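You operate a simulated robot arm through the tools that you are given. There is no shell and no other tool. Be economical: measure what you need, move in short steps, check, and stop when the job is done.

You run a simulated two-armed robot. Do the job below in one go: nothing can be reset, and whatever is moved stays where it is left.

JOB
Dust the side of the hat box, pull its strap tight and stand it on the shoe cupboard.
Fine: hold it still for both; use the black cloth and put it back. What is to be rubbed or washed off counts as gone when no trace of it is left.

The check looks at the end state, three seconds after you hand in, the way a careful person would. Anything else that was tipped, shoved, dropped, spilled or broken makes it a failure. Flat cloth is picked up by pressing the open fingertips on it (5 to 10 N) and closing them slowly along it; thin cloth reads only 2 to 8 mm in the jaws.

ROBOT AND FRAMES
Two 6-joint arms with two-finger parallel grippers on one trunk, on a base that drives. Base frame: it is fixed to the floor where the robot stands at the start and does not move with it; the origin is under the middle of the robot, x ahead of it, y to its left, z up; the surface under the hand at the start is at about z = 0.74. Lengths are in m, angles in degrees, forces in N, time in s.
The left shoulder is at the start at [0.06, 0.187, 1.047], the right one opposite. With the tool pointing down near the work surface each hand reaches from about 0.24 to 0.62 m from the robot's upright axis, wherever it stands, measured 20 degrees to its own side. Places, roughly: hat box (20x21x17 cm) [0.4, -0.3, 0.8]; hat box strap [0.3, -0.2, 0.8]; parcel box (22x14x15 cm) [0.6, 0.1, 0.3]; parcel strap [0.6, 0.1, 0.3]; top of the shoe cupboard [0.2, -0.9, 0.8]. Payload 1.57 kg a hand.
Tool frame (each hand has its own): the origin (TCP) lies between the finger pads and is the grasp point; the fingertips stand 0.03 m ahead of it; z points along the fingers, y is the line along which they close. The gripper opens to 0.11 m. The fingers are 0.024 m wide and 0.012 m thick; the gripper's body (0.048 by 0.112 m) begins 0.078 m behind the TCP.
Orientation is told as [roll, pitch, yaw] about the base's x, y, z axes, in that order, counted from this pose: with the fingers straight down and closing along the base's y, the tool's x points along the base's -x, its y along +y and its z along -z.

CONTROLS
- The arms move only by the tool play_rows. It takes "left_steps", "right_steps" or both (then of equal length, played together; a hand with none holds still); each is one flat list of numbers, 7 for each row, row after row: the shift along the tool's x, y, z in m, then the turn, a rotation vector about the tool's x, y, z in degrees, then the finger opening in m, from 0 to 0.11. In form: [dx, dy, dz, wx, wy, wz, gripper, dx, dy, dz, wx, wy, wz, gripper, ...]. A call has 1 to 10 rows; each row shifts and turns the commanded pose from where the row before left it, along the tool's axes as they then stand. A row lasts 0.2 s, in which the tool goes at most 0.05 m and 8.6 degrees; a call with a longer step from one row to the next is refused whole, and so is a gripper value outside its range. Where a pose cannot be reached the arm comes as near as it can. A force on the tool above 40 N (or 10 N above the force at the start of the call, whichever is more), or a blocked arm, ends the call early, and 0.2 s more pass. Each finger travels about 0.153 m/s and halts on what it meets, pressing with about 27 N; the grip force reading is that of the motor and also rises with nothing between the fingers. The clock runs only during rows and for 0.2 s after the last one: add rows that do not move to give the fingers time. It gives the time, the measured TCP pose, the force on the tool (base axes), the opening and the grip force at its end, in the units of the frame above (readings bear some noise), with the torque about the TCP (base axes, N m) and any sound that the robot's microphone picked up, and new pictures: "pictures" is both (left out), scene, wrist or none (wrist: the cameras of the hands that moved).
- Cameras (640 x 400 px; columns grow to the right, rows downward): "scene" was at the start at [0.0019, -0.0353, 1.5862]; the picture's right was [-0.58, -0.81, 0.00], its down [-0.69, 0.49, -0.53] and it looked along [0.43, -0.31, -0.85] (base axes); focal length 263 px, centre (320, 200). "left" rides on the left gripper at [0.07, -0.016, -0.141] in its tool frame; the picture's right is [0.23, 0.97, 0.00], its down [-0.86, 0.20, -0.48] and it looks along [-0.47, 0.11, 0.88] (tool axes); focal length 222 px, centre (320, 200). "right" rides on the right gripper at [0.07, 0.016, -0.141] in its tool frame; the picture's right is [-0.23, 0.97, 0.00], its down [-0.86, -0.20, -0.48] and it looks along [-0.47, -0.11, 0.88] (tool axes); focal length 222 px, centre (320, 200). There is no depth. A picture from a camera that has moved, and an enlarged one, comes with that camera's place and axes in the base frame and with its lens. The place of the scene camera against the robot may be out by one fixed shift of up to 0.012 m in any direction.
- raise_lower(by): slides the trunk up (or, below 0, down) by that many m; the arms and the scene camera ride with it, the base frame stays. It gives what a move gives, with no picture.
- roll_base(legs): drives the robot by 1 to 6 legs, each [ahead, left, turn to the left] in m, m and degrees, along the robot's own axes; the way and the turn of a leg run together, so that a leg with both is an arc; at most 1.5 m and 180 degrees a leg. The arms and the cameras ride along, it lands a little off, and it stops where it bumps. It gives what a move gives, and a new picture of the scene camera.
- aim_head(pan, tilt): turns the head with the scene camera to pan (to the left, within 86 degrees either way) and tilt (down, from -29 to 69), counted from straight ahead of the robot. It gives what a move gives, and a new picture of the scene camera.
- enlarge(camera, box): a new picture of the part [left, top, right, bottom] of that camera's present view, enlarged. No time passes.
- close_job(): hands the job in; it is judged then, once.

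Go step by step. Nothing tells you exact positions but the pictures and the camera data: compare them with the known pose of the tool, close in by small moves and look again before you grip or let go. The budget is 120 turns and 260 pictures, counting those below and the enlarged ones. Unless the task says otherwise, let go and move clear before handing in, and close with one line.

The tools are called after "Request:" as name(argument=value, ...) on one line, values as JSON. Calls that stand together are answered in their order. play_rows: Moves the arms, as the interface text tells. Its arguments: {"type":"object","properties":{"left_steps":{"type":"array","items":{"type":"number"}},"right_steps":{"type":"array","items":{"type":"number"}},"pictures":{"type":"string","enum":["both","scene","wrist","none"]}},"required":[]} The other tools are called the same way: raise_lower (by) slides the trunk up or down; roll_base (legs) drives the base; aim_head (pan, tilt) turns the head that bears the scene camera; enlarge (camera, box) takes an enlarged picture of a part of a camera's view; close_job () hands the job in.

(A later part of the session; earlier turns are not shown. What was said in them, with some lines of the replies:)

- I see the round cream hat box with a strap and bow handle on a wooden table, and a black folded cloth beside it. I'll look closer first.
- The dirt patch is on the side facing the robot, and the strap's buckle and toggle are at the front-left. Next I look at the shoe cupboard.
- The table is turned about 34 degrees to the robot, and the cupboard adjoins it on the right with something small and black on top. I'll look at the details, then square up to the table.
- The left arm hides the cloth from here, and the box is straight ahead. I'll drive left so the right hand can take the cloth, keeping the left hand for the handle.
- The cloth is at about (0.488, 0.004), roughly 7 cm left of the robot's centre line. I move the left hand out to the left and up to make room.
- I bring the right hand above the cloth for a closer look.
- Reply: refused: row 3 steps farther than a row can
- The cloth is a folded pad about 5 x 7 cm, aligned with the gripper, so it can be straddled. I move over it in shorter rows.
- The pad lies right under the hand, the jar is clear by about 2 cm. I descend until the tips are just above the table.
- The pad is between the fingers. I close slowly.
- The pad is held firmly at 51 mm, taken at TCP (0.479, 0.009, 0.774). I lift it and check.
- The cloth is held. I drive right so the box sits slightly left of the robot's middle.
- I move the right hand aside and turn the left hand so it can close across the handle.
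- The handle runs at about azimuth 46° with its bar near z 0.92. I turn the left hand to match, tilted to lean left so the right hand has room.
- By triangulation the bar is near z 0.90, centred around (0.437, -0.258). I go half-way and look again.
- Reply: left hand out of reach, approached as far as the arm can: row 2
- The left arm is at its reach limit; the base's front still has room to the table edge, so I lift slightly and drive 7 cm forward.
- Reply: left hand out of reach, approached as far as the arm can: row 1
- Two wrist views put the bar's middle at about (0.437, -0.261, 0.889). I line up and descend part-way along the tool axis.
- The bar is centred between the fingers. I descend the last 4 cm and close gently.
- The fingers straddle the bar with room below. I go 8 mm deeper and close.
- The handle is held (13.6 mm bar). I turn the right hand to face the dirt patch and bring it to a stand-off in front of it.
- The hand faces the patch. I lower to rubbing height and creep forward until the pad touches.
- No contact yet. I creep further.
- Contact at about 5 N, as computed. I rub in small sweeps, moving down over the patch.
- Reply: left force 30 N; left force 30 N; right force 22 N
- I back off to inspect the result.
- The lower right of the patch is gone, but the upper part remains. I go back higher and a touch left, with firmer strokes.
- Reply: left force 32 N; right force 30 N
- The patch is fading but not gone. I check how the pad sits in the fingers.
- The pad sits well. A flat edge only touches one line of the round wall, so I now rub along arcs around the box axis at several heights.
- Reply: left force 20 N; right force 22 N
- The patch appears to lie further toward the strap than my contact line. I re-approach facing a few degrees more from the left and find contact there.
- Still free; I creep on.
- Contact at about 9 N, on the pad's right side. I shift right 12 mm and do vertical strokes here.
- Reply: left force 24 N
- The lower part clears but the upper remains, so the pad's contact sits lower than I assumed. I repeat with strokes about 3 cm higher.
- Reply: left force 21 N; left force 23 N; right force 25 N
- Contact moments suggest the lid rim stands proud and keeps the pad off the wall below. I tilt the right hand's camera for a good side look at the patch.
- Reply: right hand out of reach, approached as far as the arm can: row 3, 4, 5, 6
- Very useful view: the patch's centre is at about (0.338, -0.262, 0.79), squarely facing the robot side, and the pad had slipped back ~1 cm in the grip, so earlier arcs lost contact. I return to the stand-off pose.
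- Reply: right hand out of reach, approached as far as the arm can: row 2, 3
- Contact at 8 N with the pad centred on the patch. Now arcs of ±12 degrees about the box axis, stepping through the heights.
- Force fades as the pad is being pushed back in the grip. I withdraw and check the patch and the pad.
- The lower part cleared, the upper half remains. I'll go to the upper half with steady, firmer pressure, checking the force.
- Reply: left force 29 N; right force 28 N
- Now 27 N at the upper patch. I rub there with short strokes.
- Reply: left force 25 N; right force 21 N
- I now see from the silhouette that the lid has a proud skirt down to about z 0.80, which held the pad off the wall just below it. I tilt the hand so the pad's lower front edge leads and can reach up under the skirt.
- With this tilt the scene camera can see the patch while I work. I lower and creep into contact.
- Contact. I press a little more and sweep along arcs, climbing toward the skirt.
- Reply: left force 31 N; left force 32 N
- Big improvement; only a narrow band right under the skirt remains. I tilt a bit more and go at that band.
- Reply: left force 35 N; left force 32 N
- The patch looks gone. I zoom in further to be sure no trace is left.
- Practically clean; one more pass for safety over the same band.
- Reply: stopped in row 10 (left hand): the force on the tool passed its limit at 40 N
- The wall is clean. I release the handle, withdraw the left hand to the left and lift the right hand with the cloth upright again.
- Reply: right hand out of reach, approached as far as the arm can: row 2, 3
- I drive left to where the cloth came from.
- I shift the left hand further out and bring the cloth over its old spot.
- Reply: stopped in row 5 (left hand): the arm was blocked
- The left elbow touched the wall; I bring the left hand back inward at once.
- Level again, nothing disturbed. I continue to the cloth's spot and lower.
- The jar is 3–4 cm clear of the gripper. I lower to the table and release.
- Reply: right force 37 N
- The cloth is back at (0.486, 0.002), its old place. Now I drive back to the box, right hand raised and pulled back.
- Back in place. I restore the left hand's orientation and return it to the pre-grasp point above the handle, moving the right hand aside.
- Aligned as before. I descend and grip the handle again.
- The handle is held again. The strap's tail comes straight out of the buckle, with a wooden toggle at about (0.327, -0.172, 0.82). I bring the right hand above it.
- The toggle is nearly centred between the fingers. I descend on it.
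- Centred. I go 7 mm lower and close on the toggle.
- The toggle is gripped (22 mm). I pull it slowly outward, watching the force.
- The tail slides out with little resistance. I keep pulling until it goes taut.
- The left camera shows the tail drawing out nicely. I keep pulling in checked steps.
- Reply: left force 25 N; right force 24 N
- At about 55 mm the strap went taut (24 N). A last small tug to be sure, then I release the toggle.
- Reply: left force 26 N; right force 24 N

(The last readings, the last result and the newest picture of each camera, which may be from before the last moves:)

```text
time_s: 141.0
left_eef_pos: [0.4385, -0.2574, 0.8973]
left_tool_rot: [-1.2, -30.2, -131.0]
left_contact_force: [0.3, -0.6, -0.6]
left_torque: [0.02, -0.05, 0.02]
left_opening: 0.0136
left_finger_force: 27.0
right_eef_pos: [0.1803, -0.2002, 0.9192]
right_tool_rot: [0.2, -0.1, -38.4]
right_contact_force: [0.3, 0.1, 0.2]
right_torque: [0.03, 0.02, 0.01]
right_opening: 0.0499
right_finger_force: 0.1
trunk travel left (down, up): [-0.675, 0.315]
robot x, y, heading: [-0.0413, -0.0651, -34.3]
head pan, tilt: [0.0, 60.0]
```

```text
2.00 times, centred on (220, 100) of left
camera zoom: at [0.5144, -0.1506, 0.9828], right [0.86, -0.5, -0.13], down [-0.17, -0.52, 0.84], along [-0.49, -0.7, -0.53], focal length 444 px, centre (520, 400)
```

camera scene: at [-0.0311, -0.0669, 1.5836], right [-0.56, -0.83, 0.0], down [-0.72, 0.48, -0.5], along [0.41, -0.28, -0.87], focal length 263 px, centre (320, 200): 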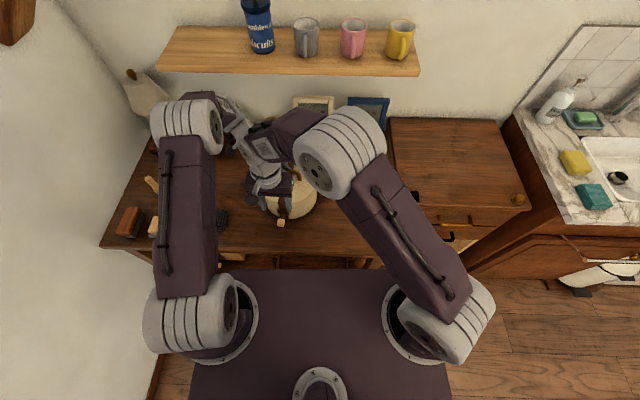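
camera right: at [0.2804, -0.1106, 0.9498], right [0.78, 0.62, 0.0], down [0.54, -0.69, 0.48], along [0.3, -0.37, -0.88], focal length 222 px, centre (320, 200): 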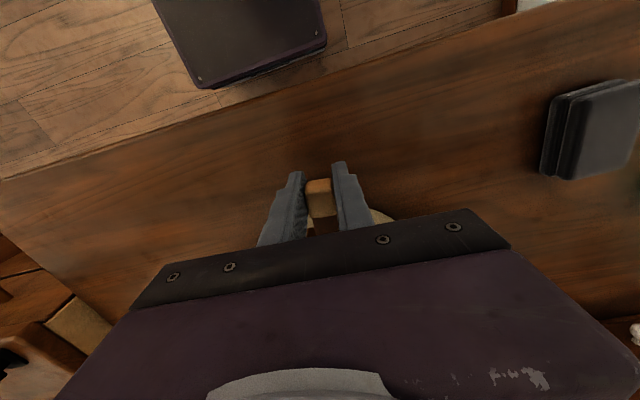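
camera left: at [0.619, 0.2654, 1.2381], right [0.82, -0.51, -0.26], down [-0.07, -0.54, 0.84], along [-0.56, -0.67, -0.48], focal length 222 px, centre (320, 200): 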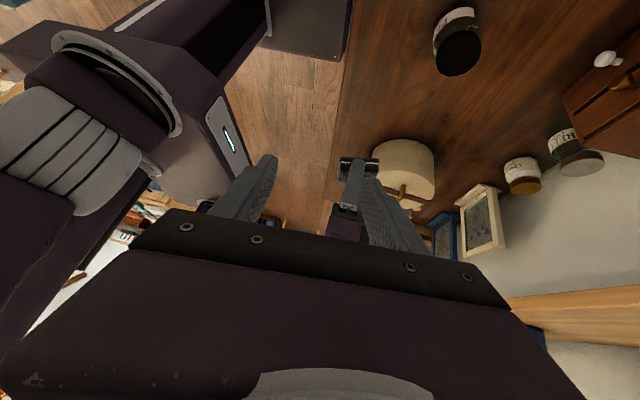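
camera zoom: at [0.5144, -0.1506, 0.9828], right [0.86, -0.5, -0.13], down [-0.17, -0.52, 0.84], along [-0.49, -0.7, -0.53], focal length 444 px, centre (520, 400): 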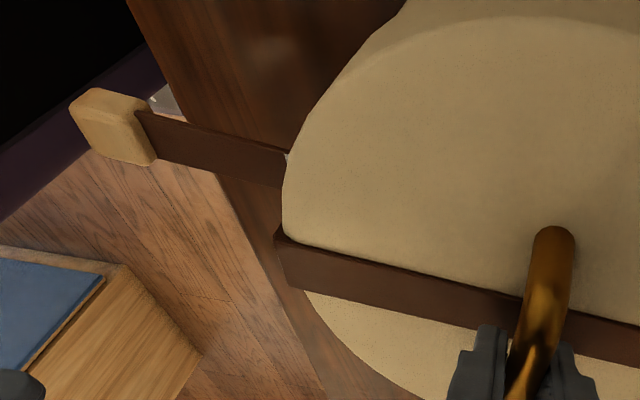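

The strap is taut; a white mark has appeared at the buckle. Now I lift the box a little with the left hand, raise the right hand clear, and look at the cupboard.

Request:
play_rows(left_steps=[-0.005, 0, -0.0087, 0, 0, 0, 0.0, -0.01, 0, -0.0173, 0, 0, 0, 0.0, -0.01, 0, -0.0173, 0, 0, 0, 0.0, -0.015, 0, -0.026, 0, 0, 0, 0.0, -0.015, 0, -0.026, 0, 0, 0, 0.0, -0.015, 0, -0.026, 0, 0, 0, 0.0, 0, 0, 0, 0, 0, 0, 0.0], right_steps=[0, -0.03, -0.03, 0, 0, 0, 0.05, 0, -0.03, -0.03, 0, 0, 0, 0.05, 0, -0.03, -0.03, 0, 0, 0, 0.05, 0, -0.03, -0.03, 0, 0, 0, 0.05, 0, -0.02, -0.03, 0, 0, 0, 0.05, 0, 0, -0.03, 0, 0, 0, 0.05, 0, 0, 0, 0, 0, 0, 0.05], pictures="none")

Request:
aim_head(pan=-30, tilt=50)

```text
time_s: 142.6
left_eef_pos: [0.4418, -0.2593, 1.0355]
left_tool_rot: [-1.2, -30.2, -130.9]
left_contact_force: [0.4, 0.4, -5.0]
left_torque: [0.01, -0.04, 0.03]
left_opening: 0.0138
left_finger_force: 26.6
right_eef_pos: [0.0945, -0.3092, 1.1002]
right_tool_rot: [0.1, -0.1, -38.5]
right_contact_force: [-0.2, 0.0, -0.1]
right_torque: [0.03, 0.03, 0.02]
right_opening: 0.05
right_finger_force: 0.0
trunk travel left (down, up): [-0.675, 0.315]
robot x, y, heading: [-0.0426, -0.0688, -33.8]
head pan, tilt: [0.0, 60.0]
```

```text
time_s: 143.6
left_eef_pos: [0.4417, -0.2597, 1.0358]
left_tool_rot: [-1.2, -30.2, -130.9]
left_contact_force: [0.0, -0.6, -4.1]
left_torque: [0.01, -0.04, -0.02]
left_opening: 0.0137
left_finger_force: 27.1
right_eef_pos: [0.0953, -0.308, 1.0991]
right_tool_rot: [0.0, 0.0, -38.5]
right_contact_force: [1.1, -0.2, 0.0]
right_torque: [0.0, 0.02, -0.01]
right_opening: 0.05
right_finger_force: 0.0
trunk travel left (down, up): [-0.675, 0.315]
robot x, y, heading: [-0.0447, -0.0703, -34.0]
head pan, tilt: [-30.0, 50.0]
camera scene: at [-0.0524, -0.099, 1.5961], right [-0.9, -0.44, 0.0], down [-0.34, 0.69, -0.64], along [0.28, -0.58, -0.77], focal length 263 px, centre (320, 200)
```

scene: 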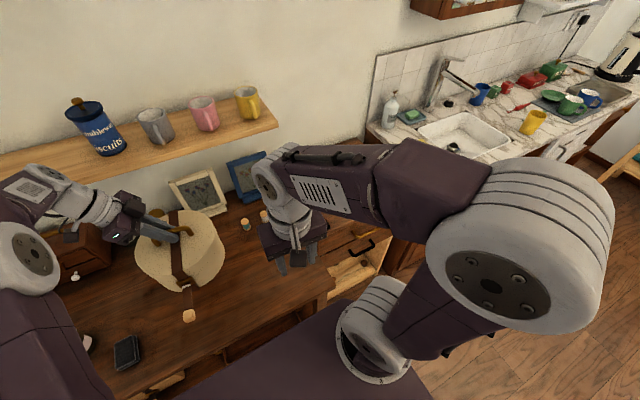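

The box hangs level on the handle and weighs about 5 N. I raise the trunk a bit, back off, drive right and turn toward the cupboard.

Request:
raise_lower(by=0.05)

Request:
roll_base(legs=[[-0.1, 0, 0], [0, -0.4, 0], [0, 0, -20]])

Request:
aim_head(pan=5, tilt=55)

```text
time_s: 144.5
left_eef_pos: [0.4407, -0.259, 1.0858]
left_tool_rot: [-1.2, -30.2, -130.9]
left_contact_force: [-0.6, -0.8, -5.5]
left_torque: [0.01, -0.06, 0.01]
left_opening: 0.0138
left_finger_force: 26.8
right_eef_pos: [0.0951, -0.308, 1.1496]
right_tool_rot: [0.2, 0.1, -38.5]
right_contact_force: [-0.3, 0.9, -0.3]
right_torque: [0.02, 0.02, 0.03]
right_opening: 0.0503
right_finger_force: 0.0
trunk travel left (down, up): [-0.725, 0.265]
robot x, y, heading: [-0.0438, -0.0658, -34.0]
head pan, tilt: [-30.0, 50.0]
```

```text
time_s: 148.8
left_eef_pos: [0.0403, -0.6873, 1.086]
left_tool_rot: [-1.1, -30.4, -150.9]
left_contact_force: [-0.3, 0.8, -5.1]
left_torque: [-0.04, -0.05, -0.02]
left_opening: 0.0138
left_finger_force: 27.5
right_eef_pos: [-0.3024, -0.6168, 1.1493]
right_tool_rot: [0.1, -0.2, -58.5]
right_contact_force: [-0.4, -0.7, -0.8]
right_torque: [0.0, 0.02, 0.01]
right_opening: 0.0501
right_finger_force: 0.0
trunk travel left (down, up): [-0.725, 0.265]
robot x, y, heading: [-0.3458, -0.3449, -53.9]
head pan, tilt: [-30.0, 50.0]
camera scene: at [-0.3703, -0.367, 1.6462], right [-0.99, -0.11, 0.0], down [-0.08, 0.76, -0.64], along [0.07, -0.64, -0.77], focal length 263 px, centre (320, 200)
```

scene: 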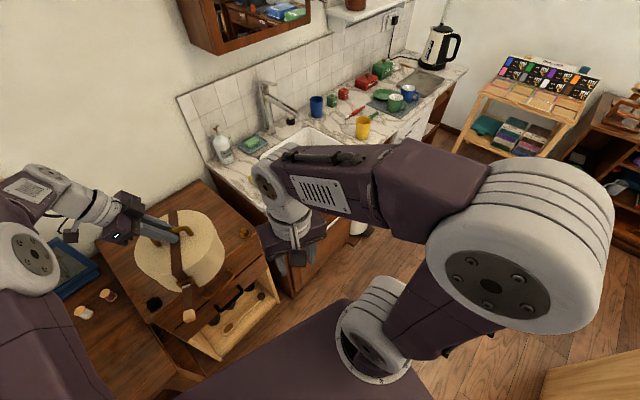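

```text
time_s: 149.8
left_eef_pos: [0.0411, -0.6883, 1.0858]
left_tool_rot: [-1.2, -30.2, -150.8]
left_contact_force: [0.3, -0.7, -5.0]
left_torque: [0.02, -0.03, -0.03]
left_opening: 0.0135
left_finger_force: 26.6
right_eef_pos: [-0.3023, -0.6161, 1.1498]
right_tool_rot: [0.0, -0.1, -58.4]
right_contact_force: [-0.2, -0.8, -0.1]
right_torque: [0.01, -0.03, -0.01]
right_opening: 0.0502
right_finger_force: 0.1
trunk travel left (down, up): [-0.725, 0.265]
robot x, y, heading: [-0.3479, -0.3465, -53.9]
head pan, tilt: [5.0, 55.0]
camera scene: at [-0.3316, -0.3453, 1.6397], right [-0.75, -0.66, 0.0], down [-0.54, 0.62, -0.57], along [0.38, -0.43, -0.82], focal length 263 px, centre (320, 200)
```

scene: 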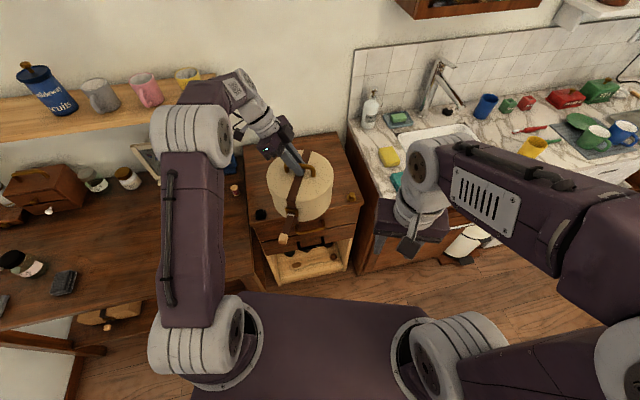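

The box is over the cupboard's front edge. I drive forward and slightly left in two steps so it ends over the middle of the top.

Request:
roll_base(legs=[[0.11, 0.03, 0]])

```text
time_s: 151.1
left_eef_pos: [0.1274, -0.7576, 1.0848]
left_tool_rot: [-1.2, -30.3, -150.9]
left_contact_force: [-0.2, 0.0, -4.9]
left_torque: [-0.02, 0.0, 0.01]
left_opening: 0.0138
left_finger_force: 26.8
right_eef_pos: [-0.2161, -0.686, 1.15]
right_tool_rot: [0.2, -0.1, -58.5]
right_contact_force: [-0.3, -0.2, 0.3]
right_torque: [-0.02, -0.02, 0.02]
right_opening: 0.0502
right_finger_force: 0.0
trunk travel left (down, up): [-0.725, 0.265]
robot x, y, heading: [-0.2594, -0.4107, -53.8]
head pan, tilt: [5.0, 55.0]
camera scene: at [-0.2446, -0.4148, 1.6397], right [-0.75, -0.66, 0.0], down [-0.54, 0.62, -0.57], along [0.38, -0.43, -0.82], focal length 263 px, centre (320, 200)
```

scene: 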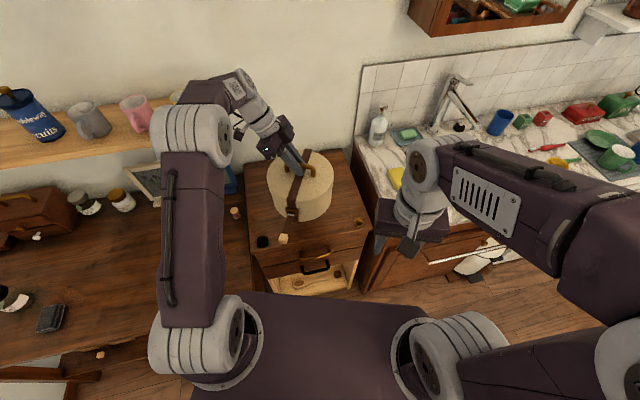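

Request:
roll_base(legs=[[0.075, 0.013, 0]])

Request:
enlarge(camera="scene", box=[220, 130, 396, 240])

Request:
enlarge(camera="left", box=[0, 0, 640, 400])

```text
time_s: 152.1
left_eef_pos: [0.1808, -0.8084, 1.087]
left_tool_rot: [-1.1, -30.1, -150.9]
left_contact_force: [-0.4, 0.2, -4.6]
left_torque: [-0.02, -0.04, -0.03]
left_opening: 0.0136
left_finger_force: 26.7
right_eef_pos: [-0.1611, -0.7391, 1.1503]
right_tool_rot: [0.3, -0.2, -58.4]
right_contact_force: [-0.4, -0.4, -0.1]
right_torque: [-0.03, -0.04, 0.02]
right_opening: 0.0501
right_finger_force: 0.1
trunk travel left (down, up): [-0.725, 0.265]
robot x, y, heading: [-0.2104, -0.4631, -53.7]
head pan, tilt: [5.0, 55.0]
camera scene: at [-0.1923, -0.4659, 1.6397], right [-0.75, -0.66, 0.0], down [-0.54, 0.62, -0.57], along [0.38, -0.43, -0.82], focal length 263 px, centre (320, 200)
```

scene: 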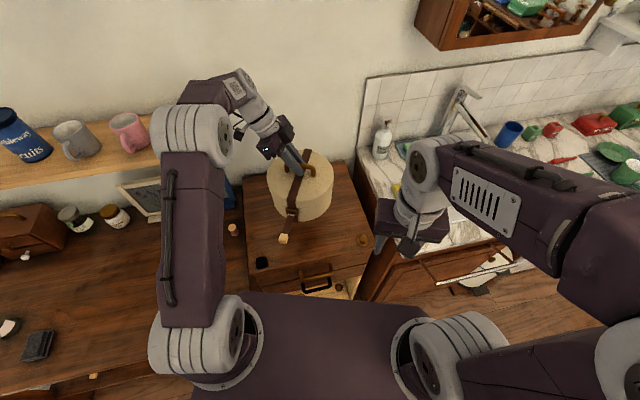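

```text
3.64 times, centred on (308, 185) of scene
camera zoom: at [-0.1923, -0.4659, 1.6397], right [-0.75, -0.66, 0.0], down [-0.54, 0.62, -0.57], along [0.38, -0.43, -0.82], focal length 957 px, centre (364, 254)
```

zoom: 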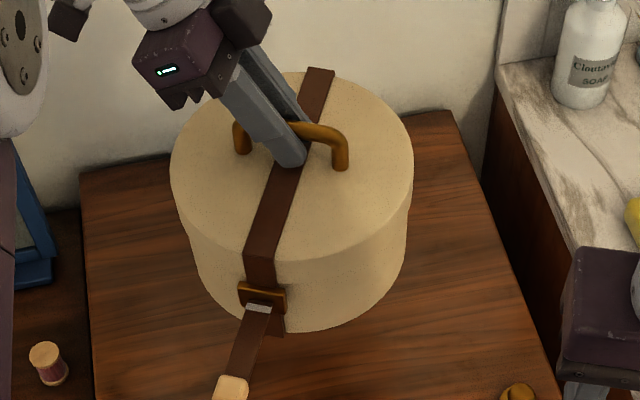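

```text
1.00 times, centred on (320, 200) of left (not enlarged: the box is as wide or as high as the picture)
camera zoom: at [0.289, -0.7337, 1.1736], right [0.64, -0.76, -0.13], down [-0.34, -0.43, 0.84], along [-0.69, -0.49, -0.53], focal length 222 px, centre (320, 200)
```

zoom: 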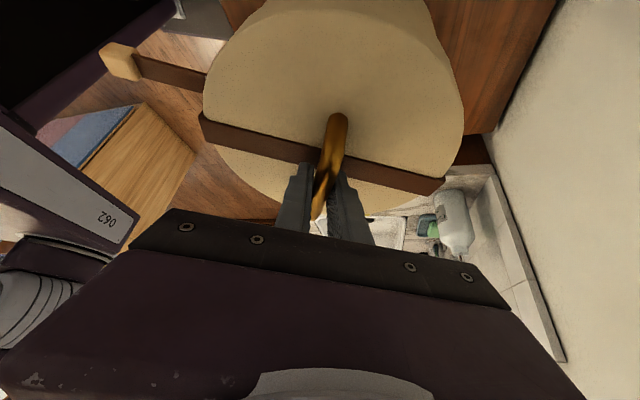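

The box hovers over the middle of the cupboard top, clear of the black knob. I lower it, at first 10 cm.

Request:
play_rows(left_steps=[0.01, 0, 0.0173, 0, 0, 0, 0.0, 0.015, 0, 0.026, 0, 0, 0, 0.0, 0.015, 0, 0.026, 0, 0, 0, 0.0, 0.01, 0, 0.0173, 0, 0, 0, 0.0, 0, 0, 0, 0, 0, 0, 0.0], pictures="none")

Request:
enlarge(camera="scene", box=[220, 150, 396, 260])

```text
time_s: 153.3
left_eef_pos: [0.1818, -0.8087, 0.9854]
left_tool_rot: [-1.2, -30.2, -150.8]
left_contact_force: [-0.2, -0.5, -4.7]
left_torque: [-0.02, -0.05, 0.02]
left_opening: 0.0138
left_finger_force: 27.2
right_eef_pos: [-0.1587, -0.7398, 1.1499]
right_tool_rot: [0.1, 0.0, -58.4]
right_contact_force: [0.3, 0.1, 0.1]
right_torque: [-0.01, 0.0, 0.02]
right_opening: 0.0499
right_finger_force: 0.1
trunk travel left (down, up): [-0.725, 0.265]
robot x, y, heading: [-0.2078, -0.4669, -53.7]
head pan, tilt: [5.0, 55.0]
```

```text
3.64 times, centred on (308, 205) of scene
camera zoom: at [-0.1892, -0.4687, 1.6396], right [-0.75, -0.66, 0.0], down [-0.54, 0.62, -0.57], along [0.38, -0.43, -0.82], focal length 957 px, centre (364, 182)
```

zoom: 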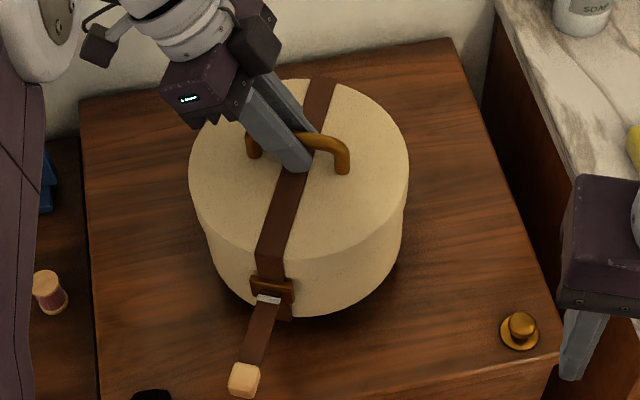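

Nearly down. I creep lower until the weight is taken.

Request:
play_rows(left_steps=[0.0025, 0, 0.0043, 0, 0, 0, 0.0, 0.0025, 0, 0.0043, 0, 0, 0, 0.0, 0.0025, 0, 0.0043, 0, 0, 0, 0.0, 0.0025, 0, 0.0043, 0, 0, 0, 0.0, 0, 0, 0, 0, 0, 0, 0.0], pictures="none")

Request:
play_rows(left_steps=[0.0015, 0, 0.0026, 0, 0, 0, 0.0, 0.0015, 0, 0.0026, 0, 0, 0, 0.0, 0, 0, 0, 0, 0, 0, 0.0], pictures="none")

```text
time_s: 154.5
left_eef_pos: [0.1809, -0.8094, 0.9651]
left_tool_rot: [-1.1, -30.2, -150.7]
left_contact_force: [-0.1, 0.0, -4.7]
left_torque: [0.0, -0.03, 0.03]
left_opening: 0.0135
left_finger_force: 27.1
right_eef_pos: [-0.1606, -0.7384, 1.15]
right_tool_rot: [0.0, 0.1, -58.4]
right_contact_force: [-0.3, -0.4, -0.3]
right_torque: [0.04, 0.0, -0.04]
right_opening: 0.0502
right_finger_force: 0.1
trunk travel left (down, up): [-0.725, 0.265]
robot x, y, heading: [-0.2117, -0.4695, -53.9]
head pan, tilt: [5.0, 55.0]
```

```text
time_s: 155.3
left_eef_pos: [0.1825, -0.8087, 0.9609]
left_tool_rot: [-1.2, -30.2, -150.9]
left_contact_force: [-0.5, -0.4, -4.8]
left_torque: [-0.03, -0.01, 0.01]
left_opening: 0.0138
left_finger_force: 27.0
right_eef_pos: [-0.161, -0.7396, 1.1505]
right_tool_rot: [0.1, -0.1, -58.3]
right_contact_force: [0.0, 0.5, -0.9]
right_torque: [0.02, 0.0, 0.0]
right_opening: 0.0501
right_finger_force: 0.0
trunk travel left (down, up): [-0.725, 0.265]
robot x, y, heading: [-0.2065, -0.4679, -54.1]
head pan, tilt: [5.0, 55.0]
```

Request:
play_rows(left_steps=[0.0015, 0, 0.0026, 0, 0, 0, 0.0, 0.0015, 0, 0.0026, 0, 0, 0, 0.0, 0, 0, 0, 0, 0, 0, 0.0], pictures="none")

Request:
play_rows(left_steps=[0.001, 0, 0.0017, 0, 0, 0, 0.0, 0.001, 0, 0.0017, 0, 0, 0, 0.0, 0, 0, 0, 0, 0, 0, 0.0], pictures="none")

Request:
enlarge(camera="scene", box=[220, 150, 396, 260])

```text
time_s: 156.1
left_eef_pos: [0.1812, -0.8098, 0.9565]
left_tool_rot: [-0.9, -30.1, -151.0]
left_contact_force: [5.5, -6.0, 20.8]
left_torque: [-0.16, 0.28, -0.01]
left_opening: 0.0136
left_finger_force: 26.8
right_eef_pos: [-0.1613, -0.7391, 1.1503]
right_tool_rot: [0.2, -0.1, -58.4]
right_contact_force: [-0.9, 0.2, 0.2]
right_torque: [0.01, -0.02, -0.04]
right_opening: 0.0501
right_finger_force: 0.1
trunk travel left (down, up): [-0.725, 0.265]
robot x, y, heading: [-0.2079, -0.4642, -53.9]
head pan, tilt: [5.0, 55.0]
```

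```text
time_s: 156.9
left_eef_pos: [0.1804, -0.8086, 0.9512]
left_tool_rot: [-0.8, -30.2, -151.0]
left_contact_force: [7.3, -6.8, 34.9]
left_torque: [-0.19, -0.08, 0.02]
left_opening: 0.0137
left_finger_force: 27.6
right_eef_pos: [-0.1633, -0.7387, 1.1494]
right_tool_rot: [0.3, -0.2, -58.3]
right_contact_force: [-0.2, 0.3, -0.3]
right_torque: [0.02, 0.03, -0.02]
right_opening: 0.05
right_finger_force: 0.0
trunk travel left (down, up): [-0.725, 0.265]
robot x, y, heading: [-0.2073, -0.4658, -53.9]
head pan, tilt: [5.0, 55.0]
```

```text
3.64 times, centred on (308, 205) of scene
camera zoom: at [-0.1917, -0.4662, 1.6399], right [-0.75, -0.66, 0.0], down [-0.54, 0.62, -0.58], along [0.38, -0.43, -0.82], focal length 957 px, centre (364, 182)
```

zoom: 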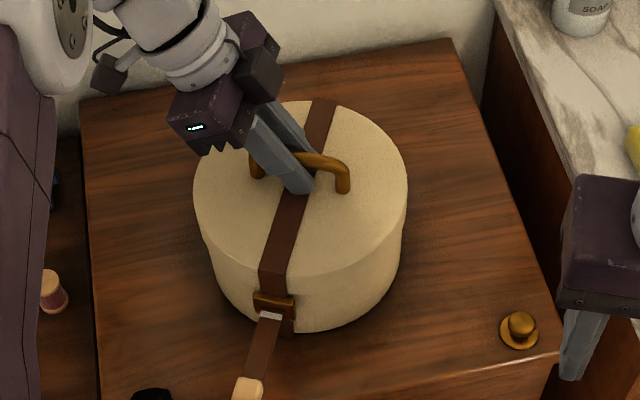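

The box stands on the cupboard. I relieve the pressure, open, and withdraw along the tool axis.

Request:
play_rows(left_steps=[-0.0022, 0, -0.0038, 0, 0, 0, 0.0, 0, 0, 0, 0, 0, 0, 0.016, 0, 0, 0, 0, 0, 0, 0.03, 0, 0, 0, 0, 0, 0, 0.05, 0, 0, 0, 0, 0, 0, 0.065, 0, 0, -0.03, 0, 0, 0, 0.065, 0, 0, -0.04, 0, 0, 0, 0.065, 0, 0, -0.04, 0, 0, 0, 0.065, 0, 0, -0.04, 0, 0, 0, 0.065, 0, 0, 0, 0, 0, 0, 0.065], pictures="none")

Request:
enlarge(camera="scene", box=[220, 150, 396, 260])

```text
time_s: 159.1
left_eef_pos: [0.2489, -0.7748, 1.0845]
left_tool_rot: [-1.2, -30.2, -150.9]
left_contact_force: [0.6, -0.1, -0.4]
left_torque: [0.0, 0.01, -0.01]
left_opening: 0.0651
left_finger_force: 0.1
right_eef_pos: [-0.1604, -0.7395, 1.15]
right_tool_rot: [0.3, -0.1, -58.4]
right_contact_force: [0.2, -0.4, 0.1]
right_torque: [0.04, 0.01, 0.02]
right_opening: 0.0502
right_finger_force: 0.0
trunk travel left (down, up): [-0.725, 0.265]
robot x, y, heading: [-0.2053, -0.4677, -54.0]
head pan, tilt: [5.0, 55.0]
```

```text
3.64 times, centred on (308, 205) of scene
camera zoom: at [-0.1897, -0.4685, 1.6397], right [-0.75, -0.66, 0.0], down [-0.54, 0.62, -0.57], along [0.38, -0.43, -0.82], focal length 957 px, centre (364, 182)
```

zoom: 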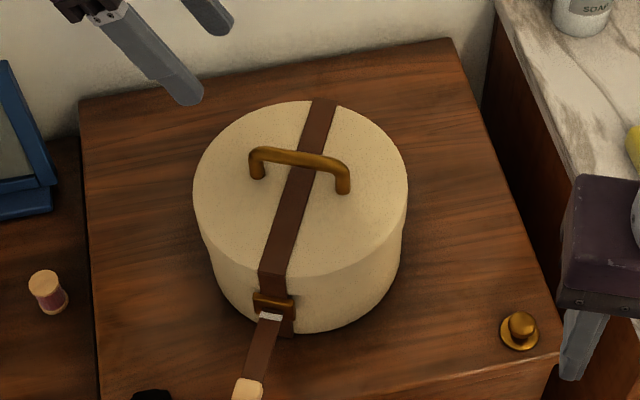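

The box stands free, strap tight. I check the dusted side closely and back the robot away.

Request:
enlarge(camera="scene", box=[274, 210, 338, 250])

Request:
roll_base(legs=[[-0.2, 0, 0]])

Request:
enlarge(camera="scene", box=[240, 110, 368, 190])

```text
10.00 times, centred on (306, 230) of scene
camera zoom: at [-0.1897, -0.4685, 1.6397], right [-0.75, -0.66, 0.0], down [-0.54, 0.62, -0.57], along [0.38, -0.43, -0.82], focal length 2632 px, centre (460, -100)
```

zoom: 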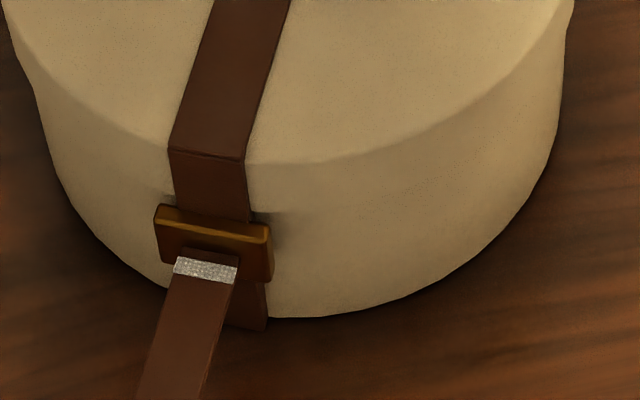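

```text
time_s: 160.7
left_eef_pos: [0.1304, -0.6117, 1.0839]
left_tool_rot: [-1.4, -30.2, -150.8]
left_contact_force: [-0.5, -0.1, -0.2]
left_torque: [0.01, -0.01, -0.01]
left_opening: 0.0648
left_finger_force: 0.0
right_eef_pos: [-0.2786, -0.5764, 1.1491]
right_tool_rot: [0.0, 0.1, -58.3]
right_contact_force: [0.5, -0.8, 0.2]
right_torque: [0.03, 0.02, -0.04]
right_opening: 0.0501
right_finger_force: 0.0
trunk travel left (down, up): [-0.725, 0.265]
robot x, y, heading: [-0.3252, -0.3031, -54.0]
head pan, tilt: [5.0, 55.0]
camera scene: at [-0.308, -0.3057, 1.6396], right [-0.75, -0.66, 0.0], down [-0.54, 0.62, -0.57], along [0.38, -0.43, -0.82], focal length 263 px, centre (320, 200)
```

scene: 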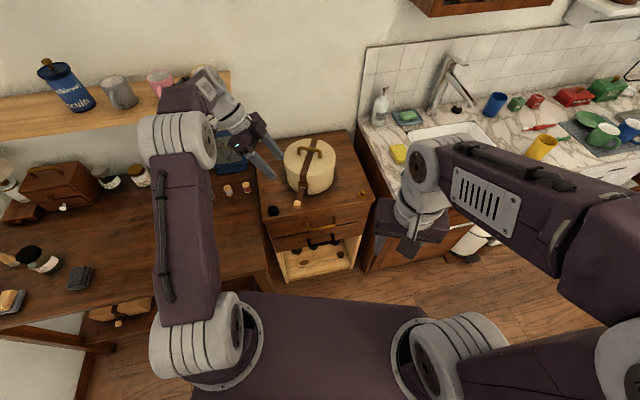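

```text
5.00 times, centred on (304, 150) of scene
camera zoom: at [-0.308, -0.3057, 1.6396], right [-0.75, -0.66, 0.0], down [-0.54, 0.62, -0.57], along [0.38, -0.43, -0.82], focal length 1316 px, centre (400, 450)
```

zoom: 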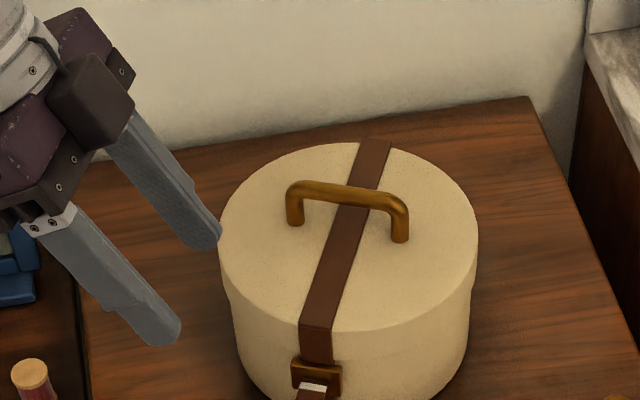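

Everything looks right: the side is clean, the strap is taut with its mark out of the buckle, the box stands upright on the cupboard, the cloth is back, and both hands are clear.

Request:
close_job()

```text
The job is handed in.
```

The hat box is dusted, its strap is pulled tight, and it stands on the shoe cupboard; the black cloth is back in its place and both hands are clear. My left elbow bumped the side wall once on the way to putting the cloth back; I saw nothing shifted or knocked over.
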